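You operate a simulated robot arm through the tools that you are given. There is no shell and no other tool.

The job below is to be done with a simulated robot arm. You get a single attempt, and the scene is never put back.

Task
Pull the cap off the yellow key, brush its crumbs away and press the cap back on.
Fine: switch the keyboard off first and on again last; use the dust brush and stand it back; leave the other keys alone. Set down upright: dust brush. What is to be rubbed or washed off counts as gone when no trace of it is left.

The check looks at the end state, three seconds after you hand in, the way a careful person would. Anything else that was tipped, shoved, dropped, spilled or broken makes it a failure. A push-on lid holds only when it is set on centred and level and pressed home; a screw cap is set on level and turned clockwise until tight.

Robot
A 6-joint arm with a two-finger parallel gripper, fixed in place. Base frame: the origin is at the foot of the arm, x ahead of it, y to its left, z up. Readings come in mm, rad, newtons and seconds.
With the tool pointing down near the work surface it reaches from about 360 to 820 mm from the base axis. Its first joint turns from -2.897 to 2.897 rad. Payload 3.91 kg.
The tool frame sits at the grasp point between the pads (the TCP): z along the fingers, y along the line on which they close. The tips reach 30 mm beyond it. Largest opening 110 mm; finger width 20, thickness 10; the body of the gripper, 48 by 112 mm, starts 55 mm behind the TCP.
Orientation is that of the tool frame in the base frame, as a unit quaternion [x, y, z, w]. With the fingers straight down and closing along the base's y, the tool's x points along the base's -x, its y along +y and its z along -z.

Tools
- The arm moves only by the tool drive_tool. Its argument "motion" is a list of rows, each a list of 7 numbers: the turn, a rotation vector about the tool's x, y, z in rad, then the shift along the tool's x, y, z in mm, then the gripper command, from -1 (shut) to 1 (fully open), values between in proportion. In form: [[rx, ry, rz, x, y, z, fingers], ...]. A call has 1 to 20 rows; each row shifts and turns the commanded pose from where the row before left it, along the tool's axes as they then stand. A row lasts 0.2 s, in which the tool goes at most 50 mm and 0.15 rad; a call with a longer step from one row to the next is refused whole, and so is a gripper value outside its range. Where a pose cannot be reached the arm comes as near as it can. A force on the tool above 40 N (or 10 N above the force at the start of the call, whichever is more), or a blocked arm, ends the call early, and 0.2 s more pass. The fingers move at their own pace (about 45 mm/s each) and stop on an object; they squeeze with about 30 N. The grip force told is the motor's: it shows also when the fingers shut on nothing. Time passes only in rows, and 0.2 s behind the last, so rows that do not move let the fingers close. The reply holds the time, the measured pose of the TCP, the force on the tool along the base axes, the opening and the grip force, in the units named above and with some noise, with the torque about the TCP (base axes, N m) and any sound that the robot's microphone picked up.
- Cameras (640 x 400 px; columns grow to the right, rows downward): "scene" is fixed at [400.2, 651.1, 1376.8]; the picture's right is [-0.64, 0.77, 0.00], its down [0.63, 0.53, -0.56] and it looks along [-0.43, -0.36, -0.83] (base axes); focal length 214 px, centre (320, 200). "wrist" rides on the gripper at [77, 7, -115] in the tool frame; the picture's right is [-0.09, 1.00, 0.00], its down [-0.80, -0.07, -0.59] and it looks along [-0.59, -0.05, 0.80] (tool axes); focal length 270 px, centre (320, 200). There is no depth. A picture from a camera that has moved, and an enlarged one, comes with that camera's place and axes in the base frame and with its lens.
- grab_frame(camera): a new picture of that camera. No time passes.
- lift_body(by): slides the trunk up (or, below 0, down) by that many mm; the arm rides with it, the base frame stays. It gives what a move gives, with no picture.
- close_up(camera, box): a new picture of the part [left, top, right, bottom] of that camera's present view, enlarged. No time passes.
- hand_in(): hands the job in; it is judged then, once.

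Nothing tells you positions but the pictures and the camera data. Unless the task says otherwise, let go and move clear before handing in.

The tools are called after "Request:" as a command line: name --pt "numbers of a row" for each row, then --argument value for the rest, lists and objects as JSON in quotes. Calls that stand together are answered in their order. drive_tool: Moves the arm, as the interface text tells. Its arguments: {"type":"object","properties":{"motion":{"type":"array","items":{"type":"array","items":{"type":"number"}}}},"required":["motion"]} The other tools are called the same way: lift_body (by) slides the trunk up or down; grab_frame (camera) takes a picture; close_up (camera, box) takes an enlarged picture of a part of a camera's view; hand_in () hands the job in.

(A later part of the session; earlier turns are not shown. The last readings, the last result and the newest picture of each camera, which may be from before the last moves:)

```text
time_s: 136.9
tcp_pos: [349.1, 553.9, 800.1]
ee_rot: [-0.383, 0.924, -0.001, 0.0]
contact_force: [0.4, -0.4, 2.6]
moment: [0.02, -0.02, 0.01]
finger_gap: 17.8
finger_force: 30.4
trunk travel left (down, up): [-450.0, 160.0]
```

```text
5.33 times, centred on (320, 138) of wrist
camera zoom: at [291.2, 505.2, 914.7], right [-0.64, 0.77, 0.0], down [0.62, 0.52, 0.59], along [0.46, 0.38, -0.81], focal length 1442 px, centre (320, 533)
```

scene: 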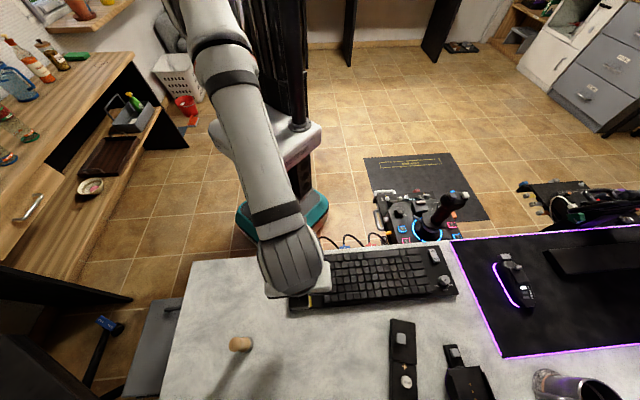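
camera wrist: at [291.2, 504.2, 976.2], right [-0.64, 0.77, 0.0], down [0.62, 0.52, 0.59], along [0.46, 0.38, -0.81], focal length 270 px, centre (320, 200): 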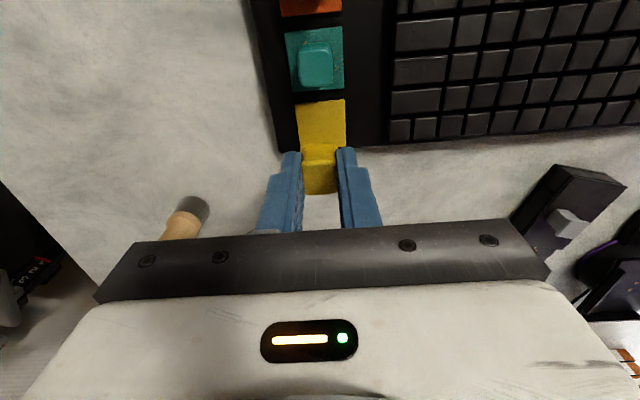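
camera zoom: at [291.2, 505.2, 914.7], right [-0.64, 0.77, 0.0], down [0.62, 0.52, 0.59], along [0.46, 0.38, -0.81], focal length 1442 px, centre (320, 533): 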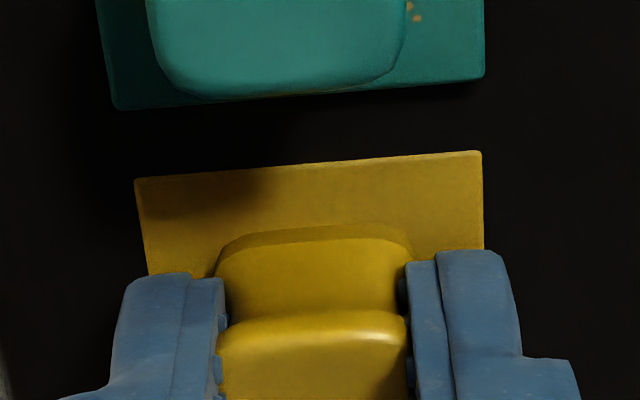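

Request:
drive_tool --pt "0 0 0 -0.4 0 0.5 -1" --pt "0 0 0 0 0 0.5 -1"

Request:
close_up --camera "wrist" --box '[260, 100, 380, 175]'

```text
time_s: 137.5
tcp_pos: [350.4, 554.6, 800.8]
ee_rot: [-0.383, 0.924, -0.003, -0.001]
contact_force: [-2.9, -1.6, 4.2]
moment: [-0.05, 0.11, -0.02]
finger_gap: 17.8
finger_force: 29.6
trunk travel left (down, up): [-450.0, 160.0]
```

```text
5.33 times, centred on (320, 138) of wrist
camera zoom: at [292.0, 505.6, 914.4], right [-0.64, 0.77, 0.0], down [0.62, 0.52, 0.59], along [0.46, 0.38, -0.81], focal length 1442 px, centre (320, 533)
```

zoom: 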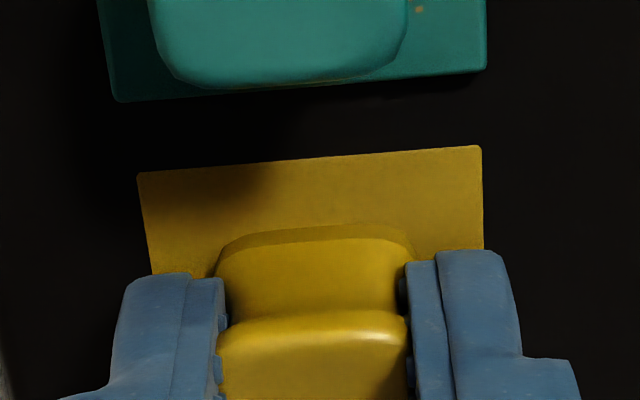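

Request:
drive_tool --pt "0 0 0 0 0.2 1 -1" --pt "0 0 0 0 0 0.6 -1"

Request:
close_up --camera "wrist" --box '[260, 100, 380, 175]'

```text
time_s: 138.1
tcp_pos: [351.1, 555.5, 799.4]
ee_rot: [-0.383, 0.924, 0.0, 0.001]
contact_force: [2.3, -1.1, 15.6]
moment: [-0.05, -0.04, 0.0]
finger_gap: 17.9
finger_force: 29.6
trunk travel left (down, up): [-450.0, 160.0]
```

```text
5.33 times, centred on (320, 138) of wrist
camera zoom: at [291.7, 505.6, 913.7], right [-0.64, 0.77, 0.0], down [0.61, 0.52, 0.6], along [0.46, 0.38, -0.8], focal length 1442 px, centre (320, 533)
```

zoom: 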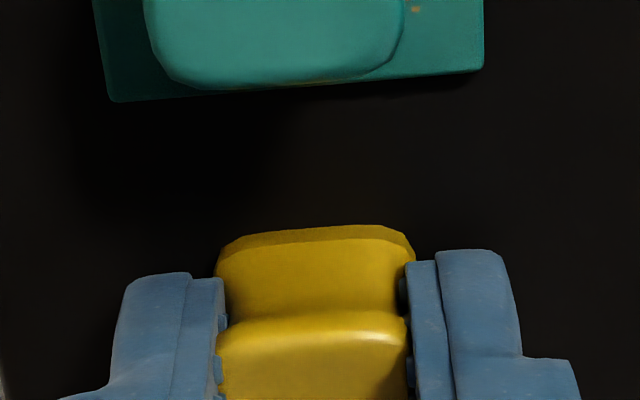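

No snap yet. I'll go back up slightly and repeat the exact approach that snapped before (starting about 0.6 mm further out and sliding in while pressing).

Request:
drive_tool --pt "0 0 0 0 0 -3 -1" --pt "0 0 0 -0.5 0.3 -2.5 -1" --pt "0 0 0 0 0 0 -1"

Request:
close_up --camera "wrist" --box '[260, 100, 380, 175]'

```text
time_s: 138.9
tcp_pos: [350.3, 555.3, 801.8]
ee_rot: [-0.384, 0.923, -0.003, 0.0]
contact_force: [0.2, -0.3, 1.4]
moment: [0.02, 0.02, 0.02]
finger_gap: 17.9
finger_force: 29.9
trunk travel left (down, up): [-450.0, 160.0]
```

```text
5.33 times, centred on (320, 138) of wrist
camera zoom: at [291.4, 506.3, 916.7], right [-0.64, 0.77, 0.0], down [0.62, 0.52, 0.59], along [0.45, 0.38, -0.81], focal length 1442 px, centre (320, 533)
```

zoom: 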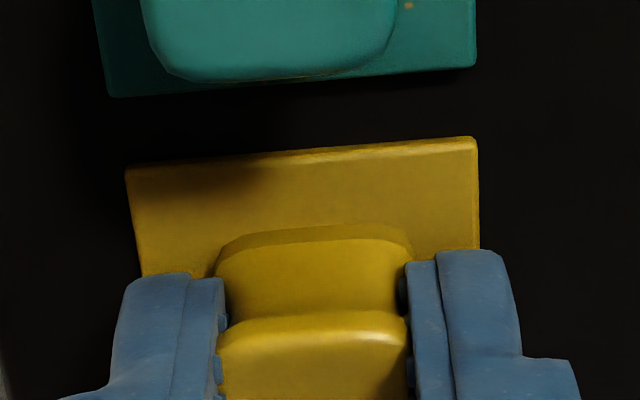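

Request:
drive_tool --pt "0 0 0 0.3 -0.4 0.8 -1" --pt "0 0 0 0 0 0.7 -1" --pt "0 0 0 0 0 0 -1"

Request:
close_up --camera "wrist" --box '[260, 100, 380, 175]'

```text
time_s: 139.7
tcp_pos: [349.7, 553.7, 800.9]
ee_rot: [-0.383, 0.924, -0.001, 0.0]
contact_force: [0.0, 0.1, 2.0]
moment: [0.0, -0.01, 0.0]
finger_gap: 17.9
finger_force: 30.2
trunk travel left (down, up): [-450.0, 160.0]
```

```text
5.33 times, centred on (320, 138) of wrist
camera zoom: at [291.4, 506.1, 914.9], right [-0.64, 0.77, 0.0], down [0.62, 0.52, 0.59], along [0.46, 0.38, -0.81], focal length 1442 px, centre (320, 533)
```

zoom: 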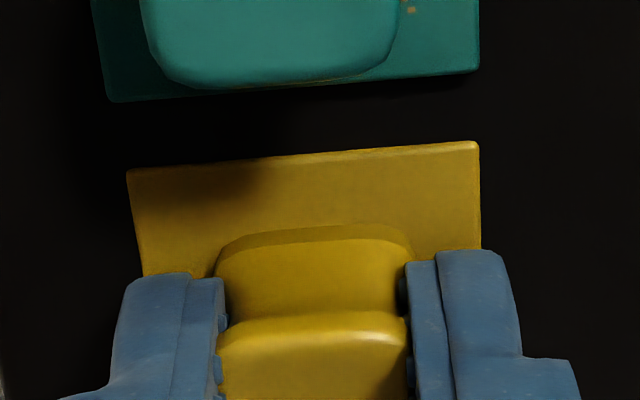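

Request:
drive_tool --pt "0 0 0 0 -0.4 0.3 -1" --pt "0 0 0 0 0 0 -1"

Request:
drive_tool --pt "0 0 0 0.4 0 0.3 -1" --pt "0 0 0 0 0 0 -1"

Request:
close_up --camera "wrist" --box '[260, 100, 380, 175]'

```text
time_s: 140.3
tcp_pos: [350.7, 554.6, 801.2]
ee_rot: [-0.383, 0.924, -0.002, 0.0]
contact_force: [-0.3, 2.0, 1.9]
moment: [0.0, 0.02, -0.01]
finger_gap: 18.2
finger_force: 30.3
trunk travel left (down, up): [-450.0, 160.0]
```

```text
time_s: 140.9
tcp_pos: [350.2, 554.1, 800.2]
ee_rot: [-0.383, 0.924, -0.002, -0.001]
contact_force: [1.0, -0.3, 1.7]
moment: [-0.01, -0.03, -0.01]
finger_gap: 17.8
finger_force: 30.5
trunk travel left (down, up): [-450.0, 160.0]
```

```text
5.33 times, centred on (320, 138) of wrist
camera zoom: at [291.3, 505.8, 914.9], right [-0.64, 0.77, 0.0], down [0.62, 0.52, 0.59], along [0.46, 0.38, -0.81], focal length 1442 px, centre (320, 533)
```

zoom: 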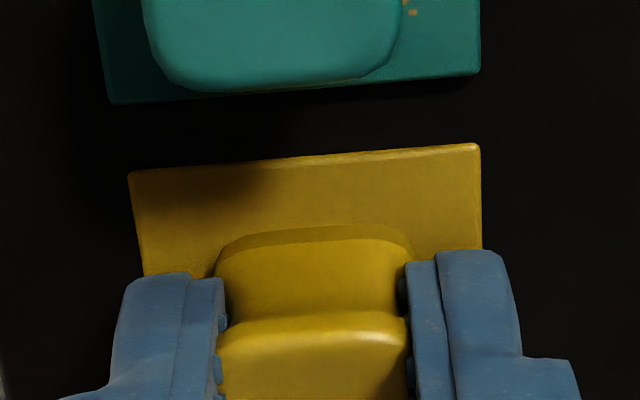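

The cap is within about 0.2 mm of centre right now. I'll press straight down from here, firmly.

Request:
drive_tool --pt "0 0 0 -0.1 -0.1 1.5 -1" --pt "0 0 0 -0.1 0 1 -1"

Request:
close_up --camera "wrist" --box '[260, 100, 380, 175]'

```text
time_s: 141.5
tcp_pos: [350.2, 554.6, 800.9]
ee_rot: [-0.383, 0.924, -0.001, 0.001]
contact_force: [0.8, 1.7, 7.7]
moment: [0.08, -0.02, -0.03]
finger_gap: 17.8
finger_force: 30.6
trunk travel left (down, up): [-450.0, 160.0]
```

```text
5.33 times, centred on (320, 138) of wrist
camera zoom: at [291.0, 505.4, 913.8], right [-0.64, 0.77, 0.0], down [0.62, 0.52, 0.59], along [0.46, 0.38, -0.8], focal length 1442 px, centre (320, 533)
```

zoom: 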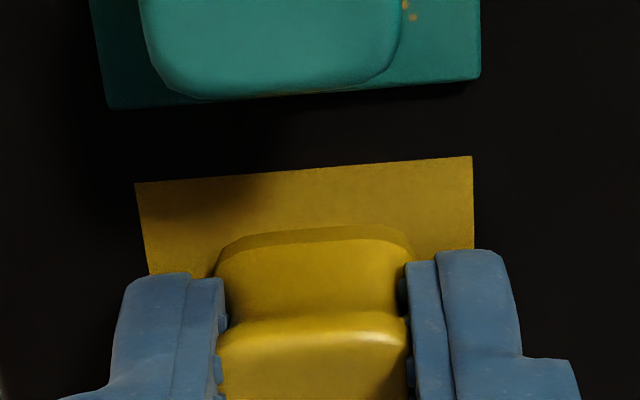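

Request:
drive_tool --pt "0 0 0 -0.6 -0.2 0.3 -1" --pt "0 0 0 0 0 0 -1"

Request:
close_up --camera "wrist" --box '[260, 100, 380, 175]'

```text
time_s: 142.1
tcp_pos: [351.1, 554.1, 799.4]
ee_rot: [-0.383, 0.924, -0.001, 0.0]
contact_force: [-4.2, 1.3, 13.6]
moment: [0.03, 0.09, -0.02]
finger_gap: 17.9
finger_force: 30.1
trunk travel left (down, up): [-450.0, 160.0]
```

```text
5.33 times, centred on (320, 138) of wrist
camera zoom: at [291.6, 505.2, 913.5], right [-0.64, 0.77, 0.0], down [0.62, 0.52, 0.59], along [0.46, 0.38, -0.8], focal length 1442 px, centre (320, 533)
```

zoom: 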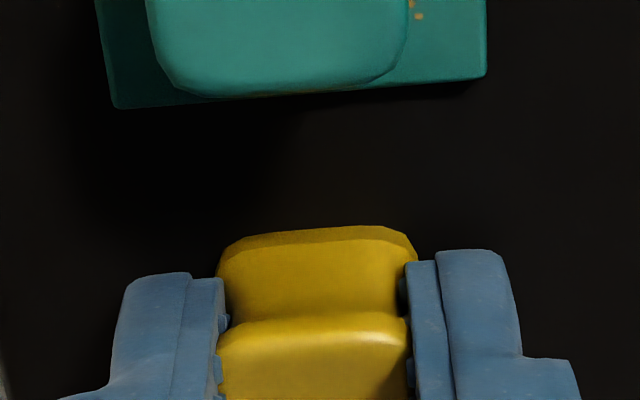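

I'll ease off to light contact, open and close without moving (so the cap settles level on the plate), then try again.

Request:
drive_tool --pt "0 0 0 0 0 -3 -1" --pt "0 0 0 0 0 -2 -1" --pt "0 0 0 0 0 0 -1"

Request:
close_up --camera "wrist" --box '[260, 100, 380, 175]'

```text
time_s: 142.9
tcp_pos: [350.9, 553.4, 801.6]
ee_rot: [-0.382, 0.924, -0.002, -0.001]
contact_force: [-0.3, -1.0, 1.3]
moment: [-0.01, 0.03, -0.03]
finger_gap: 18.0
finger_force: 30.1
trunk travel left (down, up): [-450.0, 160.0]
```

```text
5.33 times, centred on (320, 138) of wrist
camera zoom: at [292.8, 504.9, 916.8], right [-0.64, 0.77, 0.0], down [0.62, 0.52, 0.59], along [0.46, 0.38, -0.81], focal length 1442 px, centre (320, 533)
```

zoom: 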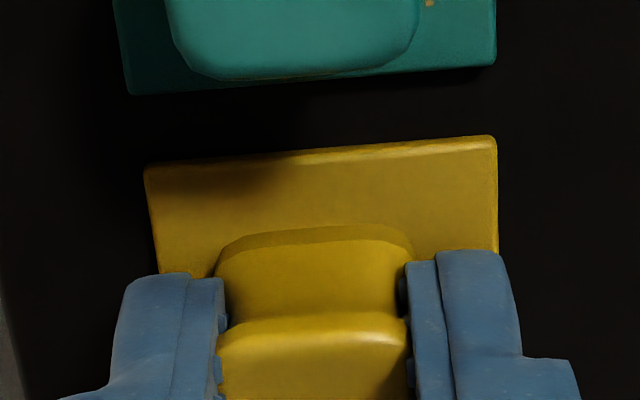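

Request:
drive_tool --pt "0 0 0 0 1.4 -1.5 -1" --pt "0 0 0 0 0 0 -1"

Request:
close_up --camera "wrist" --box '[260, 100, 380, 175]'

```text
time_s: 143.5
tcp_pos: [349.9, 555.4, 804.9]
ee_rot: [-0.383, 0.924, -0.002, -0.001]
contact_force: [0.7, 0.8, -0.7]
moment: [-0.02, 0.02, 0.01]
finger_gap: 17.9
finger_force: 30.6
trunk travel left (down, up): [-450.0, 160.0]
```

```text
5.33 times, centred on (320, 138) of wrist
camera zoom: at [291.2, 506.4, 918.4], right [-0.64, 0.77, 0.0], down [0.62, 0.52, 0.59], along [0.46, 0.38, -0.81], focal length 1442 px, centre (320, 533)
```

zoom: 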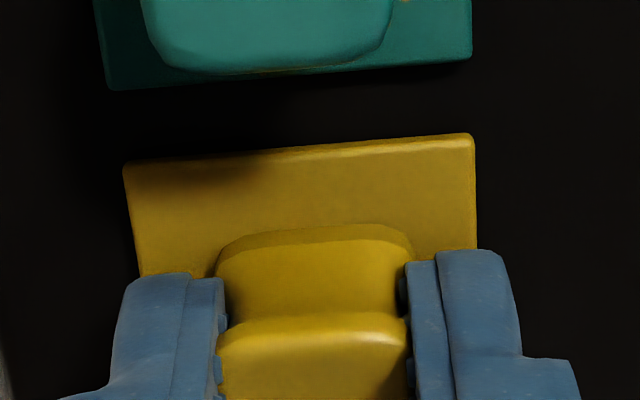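

Request:
drive_tool --pt "0 0 0 0.3 -0.7 0 -1" --pt "0 0 0 0 0 1 -1" --pt "0 0 0 0 0 1 -1" --pt "0 0 0 0 0 1 -1" --pt "0 0 0 0 0 0 -1"

Request:
close_up --camera "wrist" --box '[260, 100, 380, 175]'

```text
time_s: 144.7
tcp_pos: [350.0, 555.2, 803.2]
ee_rot: [-0.383, 0.924, -0.002, 0.0]
contact_force: [-0.3, -0.4, 0.0]
moment: [0.02, 0.02, 0.02]
finger_gap: 18.1
finger_force: 30.2
trunk travel left (down, up): [-450.0, 160.0]
```

```text
5.33 times, centred on (320, 138) of wrist
camera zoom: at [291.7, 506.1, 916.5], right [-0.64, 0.77, 0.0], down [0.62, 0.52, 0.59], along [0.46, 0.38, -0.81], focal length 1442 px, centre (320, 533)
```

zoom: 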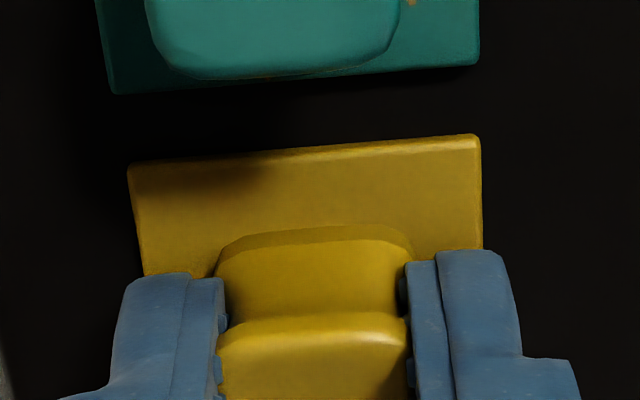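

Request:
drive_tool --pt "0 0 0 0.4 0 1 -1" --pt "0 0 0 0 0 1 -1" --pt "0 0 0 0 0 0.5 -1" --pt "0 0 0 0 0 0 -1"

Request:
close_up --camera "wrist" --box '[260, 100, 380, 175]'

```text
time_s: 145.7
tcp_pos: [350.4, 555.9, 798.9]
ee_rot: [-0.382, 0.924, -0.001, 0.0]
contact_force: [0.9, -0.3, 2.4]
moment: [0.04, -0.02, -0.03]
finger_gap: 18.4
finger_force: 29.7
trunk travel left (down, up): [-450.0, 160.0]
heard: click
```

```text
5.33 times, centred on (320, 138) of wrist
camera zoom: at [291.6, 505.7, 914.0], right [-0.64, 0.77, 0.0], down [0.62, 0.52, 0.59], along [0.46, 0.38, -0.81], focal length 1442 px, centre (320, 533)
```

zoom: 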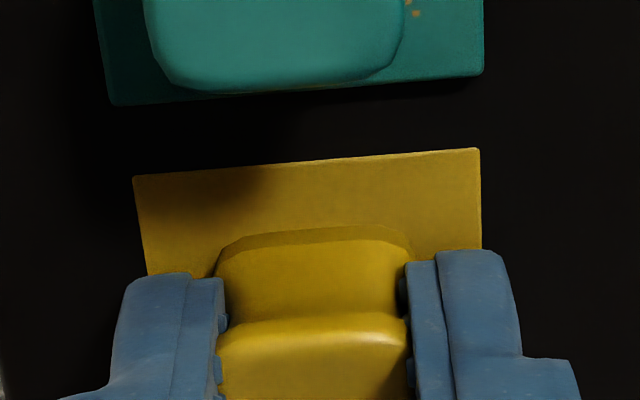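

I'll try the cleaner variant: re-centre, set it down, open without any arm motion, rise, measure the offset in a clear view, then press from above.

Request:
drive_tool --pt "0 0 0 0 0 -2 -1" --pt "0 0 0 -0.5 0 -0.5 -1" --pt "0 0 0 0 0 0 -1"

Request:
close_up --camera "wrist" --box '[260, 100, 380, 175]'

```text
time_s: 146.5
tcp_pos: [350.6, 554.9, 801.5]
ee_rot: [-0.383, 0.924, -0.003, -0.001]
contact_force: [-0.5, -0.1, 2.0]
moment: [-0.01, 0.02, 0.01]
finger_gap: 18.3
finger_force: 29.8
trunk travel left (down, up): [-450.0, 160.0]
```

```text
5.33 times, centred on (320, 138) of wrist
camera zoom: at [291.3, 505.9, 915.9], right [-0.64, 0.77, 0.0], down [0.62, 0.52, 0.59], along [0.46, 0.38, -0.81], focal length 1442 px, centre (320, 533)
```

zoom: 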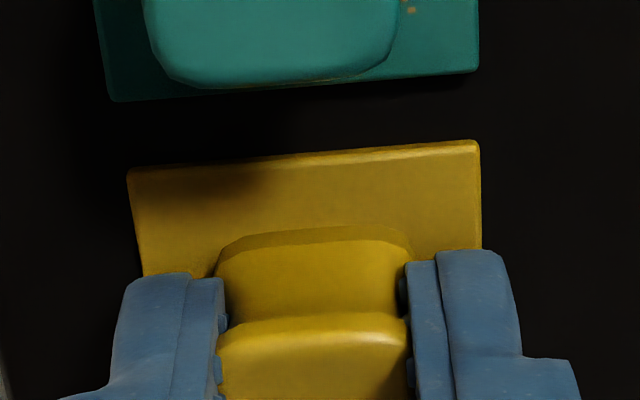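

Request:
drive_tool --pt "0 0 0 0 0 0 -0.6" --pt "0 0 0 0 0 0 -0.4" --pt "0 0 0 0 0 0 -0.2" --pt "0 0 0 0 0 0 -0.2" --pt "0 0 0 0 0 0 -0.2"

Request:
close_up --camera "wrist" --box '[260, 100, 380, 175]'

```text
time_s: 147.7
tcp_pos: [349.4, 554.7, 801.6]
ee_rot: [-0.382, 0.924, -0.002, 0.001]
contact_force: [-0.3, 0.4, -0.6]
moment: [0.0, -0.01, -0.02]
finger_gap: 44.0
finger_force: 0.0
trunk travel left (down, up): [-450.0, 160.0]
```

```text
5.33 times, centred on (320, 138) of wrist
camera zoom: at [291.5, 506.0, 915.8], right [-0.64, 0.77, 0.0], down [0.62, 0.52, 0.59], along [0.46, 0.38, -0.81], focal length 1442 px, centre (320, 533)
```

zoom: 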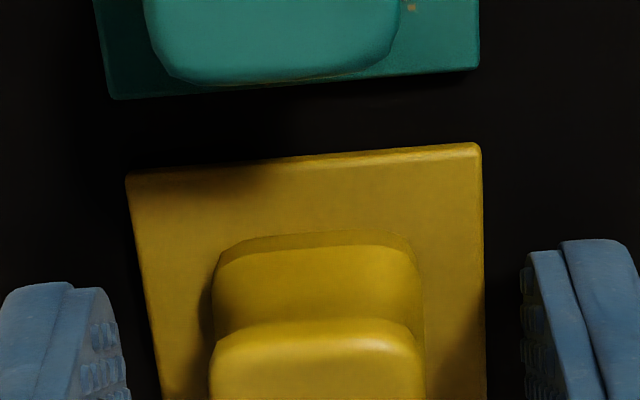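

The cap sits level, about 0.5 mm to one side. Now rising, closing the fingers, and pressing from above in one smooth call with slight sideways compensation.

Request:
drive_tool --pt "0 0 0 0 0 -15 -0.2" --pt "0 0 0 0 0 -25 -0.2" --pt "0 0 0 0 0 0 -1" --pt "0 0 0 0 0 0 -1" --pt "0 0 0 0 0 0 -1" --pt "0 0 0 0 0 0 -1" --pt "0 0 0 0 0 8 -1" --pt "0 0 0 0 0 7 -1" --pt "0 0 0 0 0 0 -1"

Request:
close_up --camera "wrist" --box '[260, 90, 380, 165]'

```text
time_s: 149.7
tcp_pos: [350.7, 554.0, 827.0]
ee_rot: [-0.382, 0.924, -0.001, 0.001]
contact_force: [-0.5, -0.1, 0.5]
moment: [0.0, 0.01, -0.02]
finger_gap: 0.1
finger_force: 30.2
trunk travel left (down, up): [-450.0, 160.0]
```

```text
5.33 times, centred on (320, 128) of wrist
camera zoom: at [292.3, 506.2, 940.9], right [-0.64, 0.77, 0.0], down [0.62, 0.52, 0.59], along [0.46, 0.38, -0.81], focal length 1442 px, centre (320, 587)
```

zoom: 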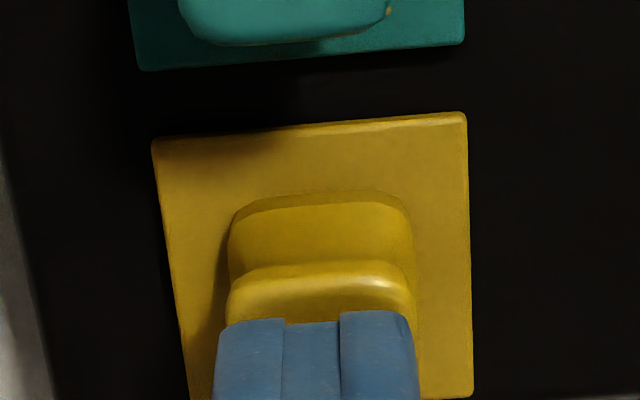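

Request:
drive_tool --pt "0 0 0 0 0 1 -1" --pt "0 0 0 0 0 1 -1" --pt "0 0 0 -0.1 0 0.8 -1" --pt "0 0 0 -0.1 0 0.8 -1" --pt "0 0 0 -0.1 0 0.8 -1" --pt "0 0 0 -0.1 0 0.8 -1" --pt "0 0 0 -0.1 0 0.8 -1" --pt "0 0 0 -0.1 0 0.8 -1" --pt "0 0 0 -0.1 0 0.8 -1"

Request:
close_up --camera "wrist" --box '[260, 90, 380, 165]'

```text
time_s: 151.7
tcp_pos: [350.3, 555.4, 822.2]
ee_rot: [-0.384, 0.924, -0.001, 0.002]
contact_force: [-1.4, -1.2, 14.8]
moment: [-0.06, 0.01, 0.0]
finger_gap: 0.0
finger_force: 29.9
trunk travel left (down, up): [-450.0, 160.0]
heard: click
```

```text
5.33 times, centred on (320, 128) of wrist
camera zoom: at [292.2, 506.7, 935.0], right [-0.64, 0.77, 0.0], down [0.61, 0.52, 0.6], along [0.46, 0.38, -0.8], focal length 1442 px, centre (320, 587)
```

zoom: 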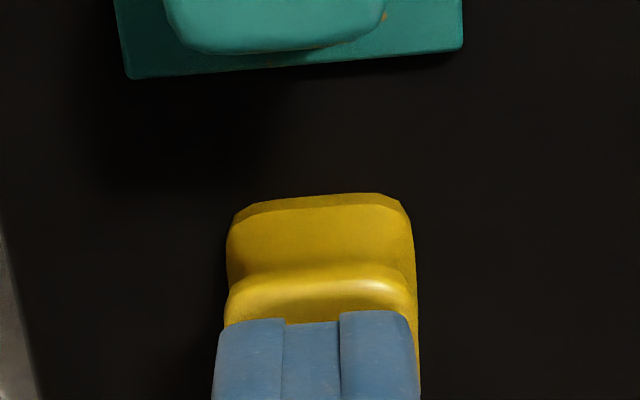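

Request:
drive_tool --pt "0 0 0 -0.1 0 0.7 -1" --pt "0 0 0 -0.1 0 0.7 -1" --pt "0 0 0 -0.1 0 0.7 -1"

Request:
close_up --camera "wrist" --box '[260, 90, 380, 165]'

```text
time_s: 152.5
tcp_pos: [351.5, 555.1, 821.7]
ee_rot: [-0.383, 0.924, 0.0, 0.002]
contact_force: [-1.8, 3.6, 30.6]
moment: [0.11, 0.05, 0.0]
finger_gap: 0.2
finger_force: 29.7
trunk travel left (down, up): [-450.0, 160.0]
```

```text
5.33 times, centred on (320, 128) of wrist
camera zoom: at [292.4, 506.1, 934.4], right [-0.64, 0.77, 0.0], down [0.61, 0.52, 0.6], along [0.46, 0.38, -0.8], focal length 1442 px, centre (320, 587)
```

zoom: 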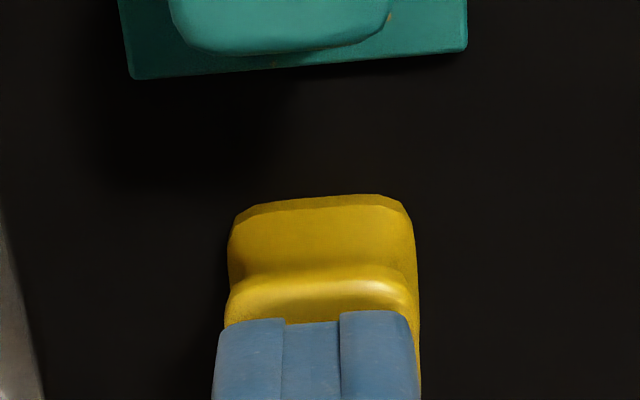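

Request:
drive_tool --pt "0 0 0 -0.1 0 0.6 -1" --pt "0 0 0 0 0 0.4 -1"

Request:
drive_tool --pt "0 0 0 0 0 -5 -1" --pt "0 0 0 0 0 -5 -1" --pt "0 0 0 0 0 -20 -1" --pt "0 0 0 0 0 -20 -0.3" --pt "0 0 0 0 0 0 -0.3" --pt "0 0 0 0 0 0 -0.3"

Request:
close_up --camera "wrist" --box '[290, 75, 350, 150]'

```text
time_s: 153.1
tcp_pos: [350.8, 554.8, 820.8]
ee_rot: [-0.383, 0.924, -0.001, 0.001]
contact_force: [-0.6, 0.2, 35.5]
moment: [0.0, 0.07, 0.02]
finger_gap: 0.1
finger_force: 30.1
trunk travel left (down, up): [-450.0, 160.0]
```

```text
time_s: 154.5
tcp_pos: [353.5, 555.3, 865.9]
ee_rot: [-0.382, 0.924, -0.003, 0.0]
contact_force: [0.3, 0.5, -0.6]
moment: [-0.03, -0.01, 0.02]
finger_gap: 38.5
finger_force: 0.2
trunk travel left (down, up): [-450.0, 160.0]
```

```text
5.33 times, centred on (320, 112) of wrist
camera zoom: at [294.6, 506.9, 980.3], right [-0.64, 0.77, 0.0], down [0.62, 0.52, 0.59], along [0.46, 0.38, -0.81], focal length 1442 px, centre (320, 667)
```

zoom: 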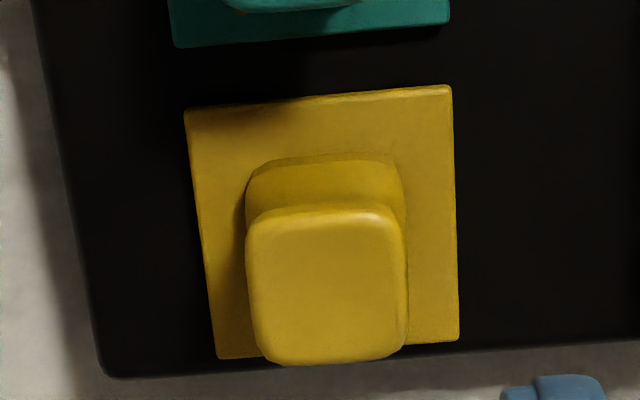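

It's well centred yet no snap. One difference from the time it snapped is that it came from well above; perhaps it must be lifted clear first. I'll re-grip it, lift it high, and bring it back.

Request:
drive_tool --pt "0 0 0 0 0 20 -0.3" --pt "0 0 0 0 0 20 -0.3" --pt "0 0 0 0 0 10 -0.3" --pt "0 0 0 0 0 0 -0.3"

Request:
close_up --camera "wrist" --box '[240, 90, 400, 210]'

```text
time_s: 155.5
tcp_pos: [350.7, 557.2, 815.8]
ee_rot: [-0.383, 0.924, -0.002, -0.001]
contact_force: [-0.8, 0.0, 0.0]
moment: [0.0, 0.02, 0.0]
finger_gap: 38.6
finger_force: 0.0
trunk travel left (down, up): [-450.0, 160.0]
```

```text
3.33 times, centred on (320, 150) of wrist
camera zoom: at [292.3, 508.5, 930.7], right [-0.64, 0.77, 0.0], down [0.62, 0.52, 0.59], along [0.46, 0.38, -0.81], focal length 901 px, centre (320, 367)
```

zoom: 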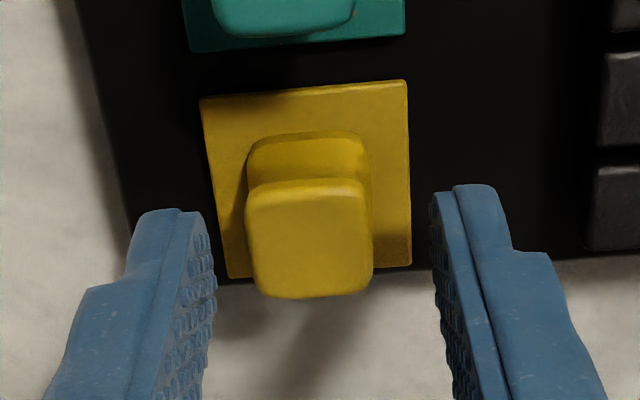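

Request:
drive_tool --pt "0 0 0 1.8 -1.4 6 -0.3" --pt "0 0 0 0 0 5.5 -0.3" --pt "0 0 0 0 0 0 -0.3"

Request:
close_up --camera "wrist" --box '[240, 90, 400, 210]'

```text
time_s: 156.3
tcp_pos: [351.6, 554.7, 804.5]
ee_rot: [-0.382, 0.924, -0.002, -0.001]
contact_force: [-0.3, 0.0, -0.6]
moment: [-0.02, 0.0, 0.02]
finger_gap: 38.7
finger_force: 0.1
trunk travel left (down, up): [-450.0, 160.0]
```

```text
3.33 times, centred on (320, 150) of wrist
camera zoom: at [292.1, 505.3, 919.4], right [-0.64, 0.77, 0.0], down [0.62, 0.52, 0.59], along [0.46, 0.38, -0.81], focal length 901 px, centre (320, 367)
```

zoom: 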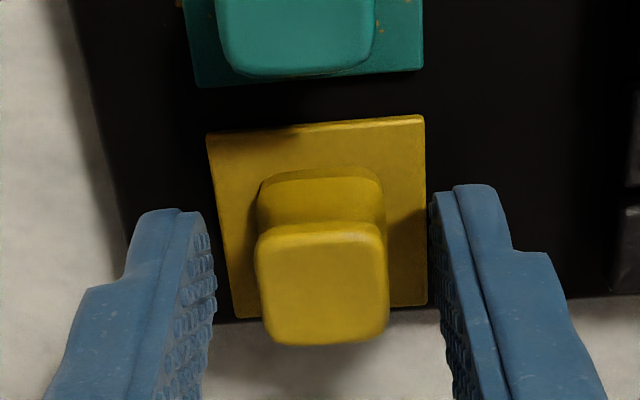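

Request:
drive_tool --pt "0 0 0 0 0 0 -0.5" --pt "0 0 0 0 0 0 -0.6" --pt "0 0 0 0 0 0 -0.66" --pt "0 0 0 0 0 0 -0.75" --pt "0 0 0 0 0 0 -1"

Request:
close_up --camera "wrist" --box '[260, 100, 380, 175]'

```text
time_s: 157.5
tcp_pos: [351.6, 555.2, 806.8]
ee_rot: [-0.383, 0.924, -0.001, 0.0]
contact_force: [-0.4, 1.0, 0.7]
moment: [-0.01, 0.02, -0.02]
finger_gap: 17.9
finger_force: 30.2
trunk travel left (down, up): [-450.0, 160.0]
```

```text
5.33 times, centred on (320, 138) of wrist
camera zoom: at [292.1, 505.3, 919.5], right [-0.64, 0.77, 0.0], down [0.62, 0.52, 0.59], along [0.46, 0.38, -0.81], focal length 1442 px, centre (320, 533)
```

zoom: 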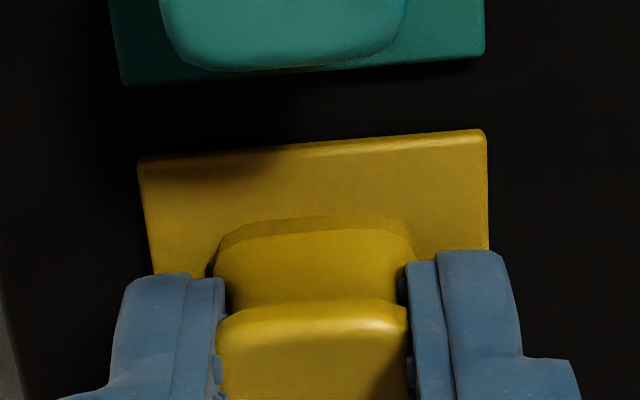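

No snap on gripping, so it was not attached. Lifting it well clear now, then coming back.

Request:
drive_tool --pt "0 0 0 0 0 -10 -1" --pt "0 0 0 0 0 -25 -1" --pt "0 0 0 0 0 -25 -1" --pt "0 0 0 0 0 0 -1" --pt "0 0 0 0 0 0 -1" --pt "0 0 0 0 0 25 -1" --pt "0 0 0 0 0 20 -1" --pt "0 0 0 0 0 10 -1" --pt "0 0 0 0 0 0 -1"

Request:
close_up --camera "wrist" --box '[260, 100, 380, 175]'

```text
time_s: 159.5
tcp_pos: [349.4, 554.1, 809.5]
ee_rot: [-0.383, 0.924, -0.002, 0.0]
contact_force: [-0.3, 0.2, -0.2]
moment: [0.01, 0.02, 0.01]
finger_gap: 18.1
finger_force: 29.7
trunk travel left (down, up): [-450.0, 160.0]
```

```text
5.33 times, centred on (320, 138) of wrist
camera zoom: at [291.5, 506.0, 924.1], right [-0.64, 0.77, 0.0], down [0.62, 0.52, 0.59], along [0.46, 0.38, -0.81], focal length 1442 px, centre (320, 533)
```

zoom: 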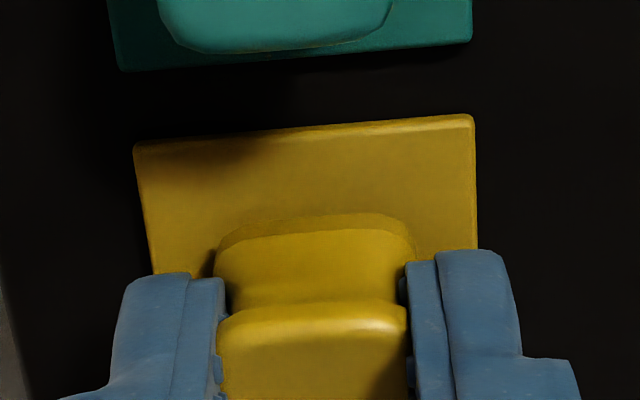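

Aligned nicely at 5 mm above. Pressing straight down in one call.

Request:
drive_tool --pt "0 0 0 0 -0.2 2 -1" --pt "0 0 0 0 0 2 -1" --pt "0 0 0 0 0 1 -1" --pt "0 0 0 0 0 1 -1" --pt "0 0 0 0 0 1 -1" --pt "0 0 0 0 0 0 -1"

Request:
close_up --camera "wrist" --box '[260, 100, 380, 175]'

```text
time_s: 160.9
tcp_pos: [351.9, 554.7, 802.7]
ee_rot: [-0.383, 0.924, -0.002, 0.0]
contact_force: [0.3, -0.1, 2.2]
moment: [0.02, 0.02, 0.04]
finger_gap: 17.8
finger_force: 29.7
trunk travel left (down, up): [-450.0, 160.0]
heard: click
```

```text
5.33 times, centred on (320, 138) of wrist
camera zoom: at [292.2, 505.3, 917.1], right [-0.64, 0.77, 0.0], down [0.62, 0.52, 0.59], along [0.46, 0.38, -0.81], focal length 1442 px, centre (320, 533)
```

zoom: 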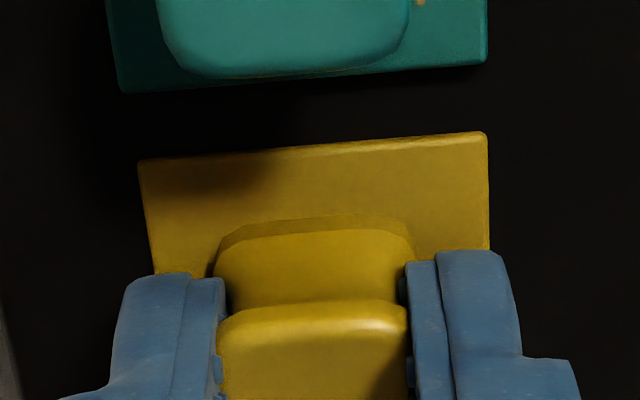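

Request:
drive_tool --pt "0 0 0 0 0.5 0.7 -1" --pt "0 0 0 0 0 0.7 -1" --pt "0 0 0 0 0 0.5 -1" --pt "0 0 0 0 0 0 -1"

Request:
close_up --camera "wrist" --box '[260, 100, 380, 175]'

```text
time_s: 161.9
tcp_pos: [350.3, 554.7, 800.5]
ee_rot: [-0.383, 0.924, -0.001, 0.0]
contact_force: [-2.2, -1.0, 6.0]
moment: [-0.01, 0.15, -0.01]
finger_gap: 18.0
finger_force: 30.2
trunk travel left (down, up): [-450.0, 160.0]
heard: snap
```

```text
5.33 times, centred on (320, 138) of wrist
camera zoom: at [291.7, 505.4, 915.7], right [-0.64, 0.77, 0.0], down [0.62, 0.52, 0.59], along [0.46, 0.38, -0.8], focal length 1442 px, centre (320, 533)
```

zoom: 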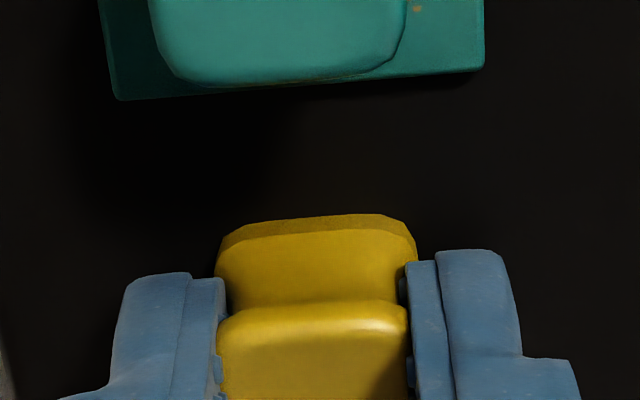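

Snap! Now I'll open the fingers without moving the arm.

Request:
drive_tool --pt "0 0 0 0 0 0 -0.5" --pt "0 0 0 0 0 0 -0.3" --pt "0 0 0 0 0 0 -0.2" --pt "0 0 0 0 0 0 -0.2"

Request:
close_up --camera "wrist" --box '[240, 90, 400, 210]'

```text
time_s: 162.9
tcp_pos: [351.6, 554.5, 800.4]
ee_rot: [-0.383, 0.924, -0.002, 0.0]
contact_force: [0.4, -0.2, -0.1]
moment: [0.01, 0.02, 0.01]
finger_gap: 44.0
finger_force: 0.1
trunk travel left (down, up): [-450.0, 160.0]
```

```text
3.33 times, centred on (320, 150) of wrist
camera zoom: at [292.3, 505.6, 915.2], right [-0.64, 0.77, 0.0], down [0.62, 0.52, 0.59], along [0.46, 0.38, -0.81], focal length 901 px, centre (320, 367)
```

zoom: 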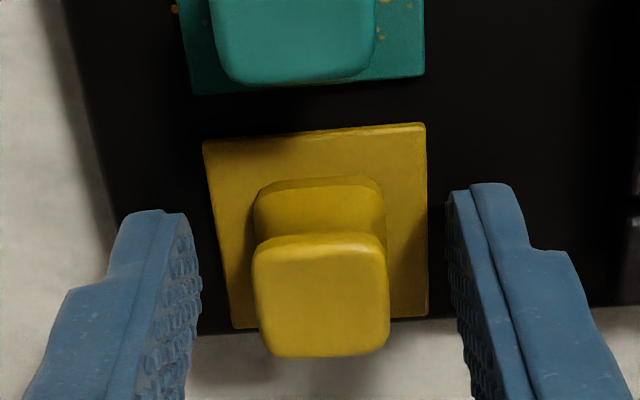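

No second snap: the cap is holding. Raising straight up clear of the key and checking.

Request:
drive_tool --pt "0 0 0 0 0 -5 -0.2" --pt "0 0 0 0 0 -15 -0.2" --pt "0 0 0 0 0 -30 -0.2" --pt "0 0 0 0 0 -20 -0.2" --pt "0 0 0 0 0 0 -0.2"

Request:
close_up --camera "wrist" --box '[290, 75, 350, 150]'

```text
time_s: 164.1
tcp_pos: [351.4, 556.1, 869.8]
ee_rot: [-0.383, 0.924, -0.002, 0.0]
contact_force: [-0.8, -0.6, 0.0]
moment: [0.0, -0.02, -0.01]
finger_gap: 43.9
finger_force: 0.2
trunk travel left (down, up): [-450.0, 160.0]
```

```text
5.33 times, centred on (320, 112) of wrist
camera zoom: at [292.3, 506.1, 984.7], right [-0.64, 0.77, 0.0], down [0.62, 0.52, 0.59], along [0.46, 0.38, -0.81], focal length 1442 px, centre (320, 667)
```

zoom: 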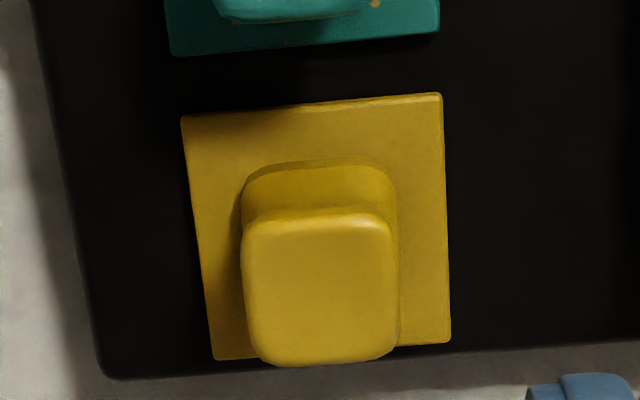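

The cap is on and centred. Last step: switch the keyboard on. The ON end is slightly beyond straight-down reach, so I'll tilt the fingers outward by 0.3 rad and travel to hover above the rocker.

Request:
drive_tool --pt "0 0 0 0 0 -10 -1" --pt "0 -0.15 0 0 0 0 -1" --pt "0 -0.15 0 0 0 0 -1" --pt "0 0 0 7.3 41.5 -2.25 -1" --pt "0 0 0 7.3 41.5 -2.25 -1" --pt "0 0 0 7.3 41.5 -2.25 -1" --pt "0 0 0 7.3 41.5 -2.25 -1" --pt "0 0 0 7.3 41.5 -2.25 -1" --pt "0 0 0 7.3 41.5 -2.25 -1" --pt "0 0 0 7.3 41.5 -2.25 -1" --pt "0 0 0 7.3 41.5 -2.25 -1" --pt "0 0 0 7.3 41.5 -2.25 -1" --pt "0 0 0 0 0 0 -1"

Request:
grab_frame --camera "wrist"

Request:
grab_frame --camera "scene"

```text
time_s: 166.9
tcp_pos: [38.9, 772.3, 879.8]
ee_rot: [-0.379, 0.913, 0.056, 0.137]
contact_force: [0.0, 0.0, 0.0]
moment: [0.02, 0.01, 0.01]
finger_gap: 0.0
finger_force: 30.1
trunk travel left (down, up): [-450.0, 160.0]
```

```text
taken
camera wrist: at [-41.8, 701.9, 967.1], right [-0.65, 0.76, 0.02], down [0.47, 0.37, 0.8], along [0.6, 0.53, -0.6], focal length 270 px, centre (320, 200)
```

wrist: 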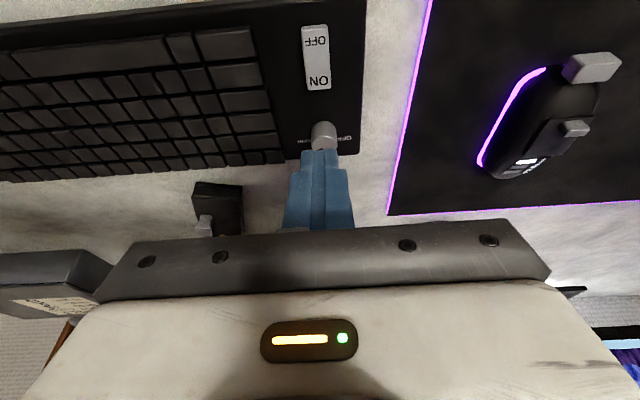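

```text
taken
```

scene: 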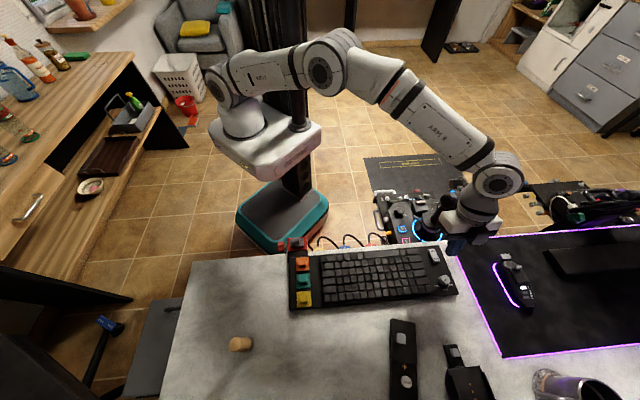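

The brush stands, the cap is on the yellow key, and the fingers hover over the rocker's ON end. I'll lower toward it and look again.

Request:
drive_tool --pt "0 0 0 5.9 0.7 17.4 -1" --pt "0 0 0 5.9 0.7 17.4 -1" --pt "0 0 0 5.9 0.7 17.3 -1" --pt "0 0 0 0 0 0 -1"

Request:
grab_frame --camera "wrist"

Request:
close_up --camera "scene" --box '[400, 220, 480, 300]'

```text
time_s: 167.9
tcp_pos: [35.7, 771.3, 823.6]
ee_rot: [-0.379, 0.913, 0.055, 0.137]
contact_force: [-0.4, 0.2, -0.3]
moment: [-0.01, 0.02, -0.03]
finger_gap: 0.1
finger_force: 30.2
trunk travel left (down, up): [-450.0, 160.0]
```

```text
taken
camera wrist: at [-44.9, 700.6, 910.4], right [-0.65, 0.76, 0.02], down [0.47, 0.37, 0.8], along [0.6, 0.53, -0.59], focal length 270 px, centre (320, 200)
```

wrist: 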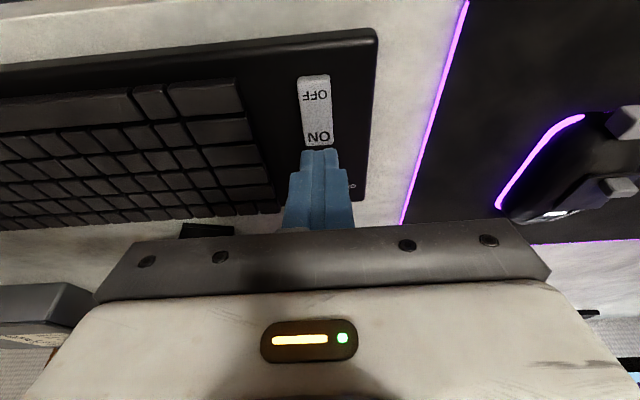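

```text
5.00 times, centred on (440, 260) of scene
camera zoom: at [400.2, 651.1, 1376.8], right [-0.64, 0.77, 0.0], down [0.63, 0.53, -0.56], along [-0.43, -0.36, -0.83], focal length 1072 px, centre (-280, -100)
```

zoom: 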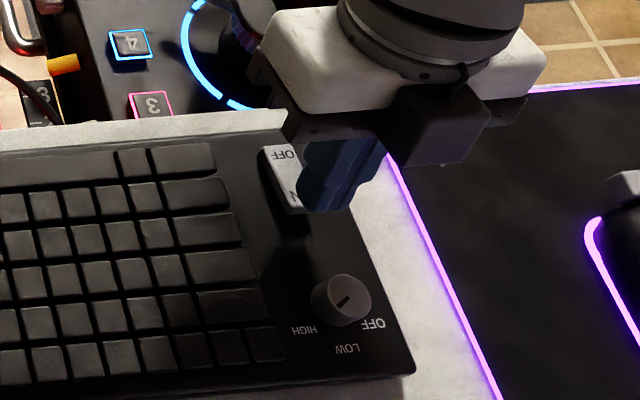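

Edge is about 8 mm above the ON end. Pressing down in small steps.

Request:
drive_tool --pt "0 0 0 0.9 0.5 2.9 -1" --pt "0 0 0 0.9 0 2.9 -1" --pt "0 0 0 0.45 0 1.43 -1" --pt "0 0 0 0 0 0 -1"

Request:
drive_tool --pt "0 0 0 0.45 0 1.43 -1" --pt "0 0 0 0.45 0 1.43 -1" --pt "0 0 0 0 0 0 -1"

Request:
close_up --camera "scene" --box '[400, 220, 480, 300]'

```text
time_s: 168.9
tcp_pos: [34.1, 771.3, 817.7]
ee_rot: [-0.379, 0.914, 0.055, 0.137]
contact_force: [0.0, -0.4, -0.3]
moment: [0.05, 0.01, -0.03]
finger_gap: 0.0
finger_force: 29.6
trunk travel left (down, up): [-450.0, 160.0]
```

```text
time_s: 169.7
tcp_pos: [34.9, 769.9, 813.4]
ee_rot: [-0.38, 0.913, 0.056, 0.138]
contact_force: [-0.1, 0.0, 0.9]
moment: [0.02, -0.01, -0.02]
finger_gap: 0.0
finger_force: 29.7
trunk travel left (down, up): [-450.0, 160.0]
```

```text
5.00 times, centred on (440, 260) of scene
camera zoom: at [400.2, 651.1, 1376.8], right [-0.64, 0.77, 0.0], down [0.63, 0.53, -0.56], along [-0.43, -0.36, -0.83], focal length 1072 px, centre (-280, -100)
```

zoom: 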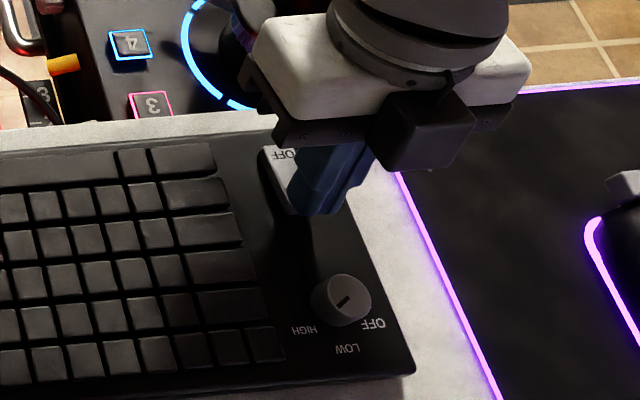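

Request:
drive_tool --pt "0 0 0 0.45 0 1.43 -1" --pt "0 0 0 0.45 0 1.43 -1" --pt "0 0 0 0 0 0 -1"

Request:
close_up --camera "scene" --box '[400, 220, 480, 300]'

Request:
close_up --camera "wrist" --box '[260, 50, 420, 200]'

```text
time_s: 170.5
tcp_pos: [35.9, 771.3, 811.3]
ee_rot: [-0.379, 0.913, 0.056, 0.138]
contact_force: [2.1, 0.3, 4.1]
moment: [0.01, -0.01, -0.04]
finger_gap: 0.2
finger_force: 29.5
trunk travel left (down, up): [-450.0, 160.0]
```

```text
5.00 times, centred on (440, 260) of scene
camera zoom: at [400.2, 651.1, 1376.8], right [-0.64, 0.77, 0.0], down [0.63, 0.53, -0.56], along [-0.43, -0.36, -0.83], focal length 1072 px, centre (-280, -100)
```

zoom: 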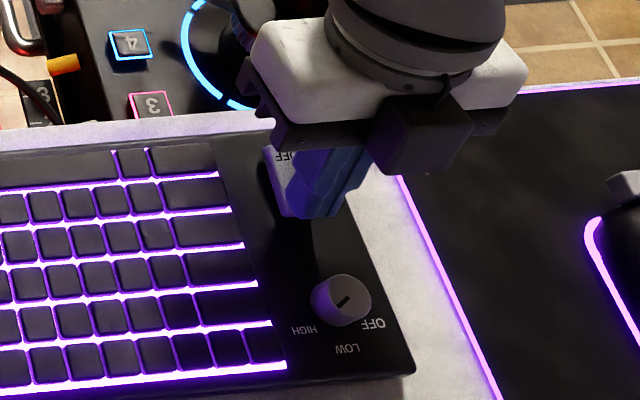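

```text
2.67 times, centred on (340, 125) of wrist
camera zoom: at [-45.1, 700.2, 897.6], right [-0.65, 0.76, 0.02], down [0.47, 0.37, 0.8], along [0.6, 0.53, -0.59], focal length 721 px, centre (267, 400)
```

zoom: 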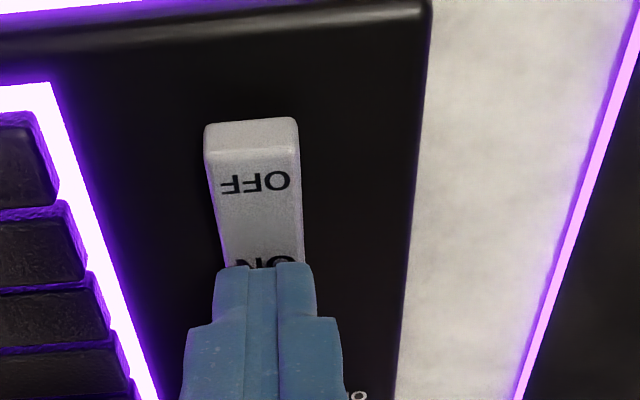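

The keyboard lights are back on. I'll lift off, untilt while moving inward, and get clear.

Request:
drive_tool --pt "0 0 0 -1.5 0 -4.8 -1" --pt "0 0 0 -6 0 -19 -1" --pt "0 0 0 -9 0 -29 -1" --pt "0 0 0 -6 0 -19 -1" --pt "0 0 0 19 0 -6 -1" --pt "0 0 0 19 0 -6 -1" --pt "0 0 0 19 0 -6 -1" --pt "0 0.15 0 0 0 0 -1" --pt "0 0.15 0 0 0 0 -1" --pt "0 0 0 20 -20 -20 -1" --pt "0 0 0 20 -20 -20 -1" --pt "0 0 0 20 -20 -20 -1" --pt "0 0 0 20 -20 -20 -1" --pt "0 0 0 0 0 0 -1"

Request:
grab_frame --camera "scene"

```text
time_s: 173.5
tcp_pos: [-8.2, 613.6, 968.2]
ee_rot: [-0.384, 0.923, -0.002, 0.0]
contact_force: [0.5, 0.6, -0.5]
moment: [0.01, -0.03, -0.03]
finger_gap: 0.0
finger_force: 29.8
trunk travel left (down, up): [-450.0, 160.0]
```

```text
taken
```

scene: 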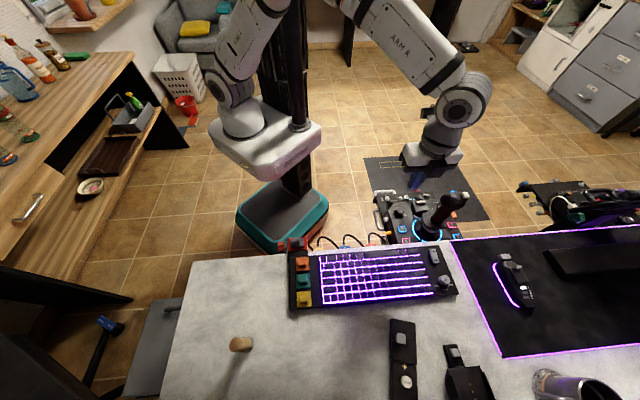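

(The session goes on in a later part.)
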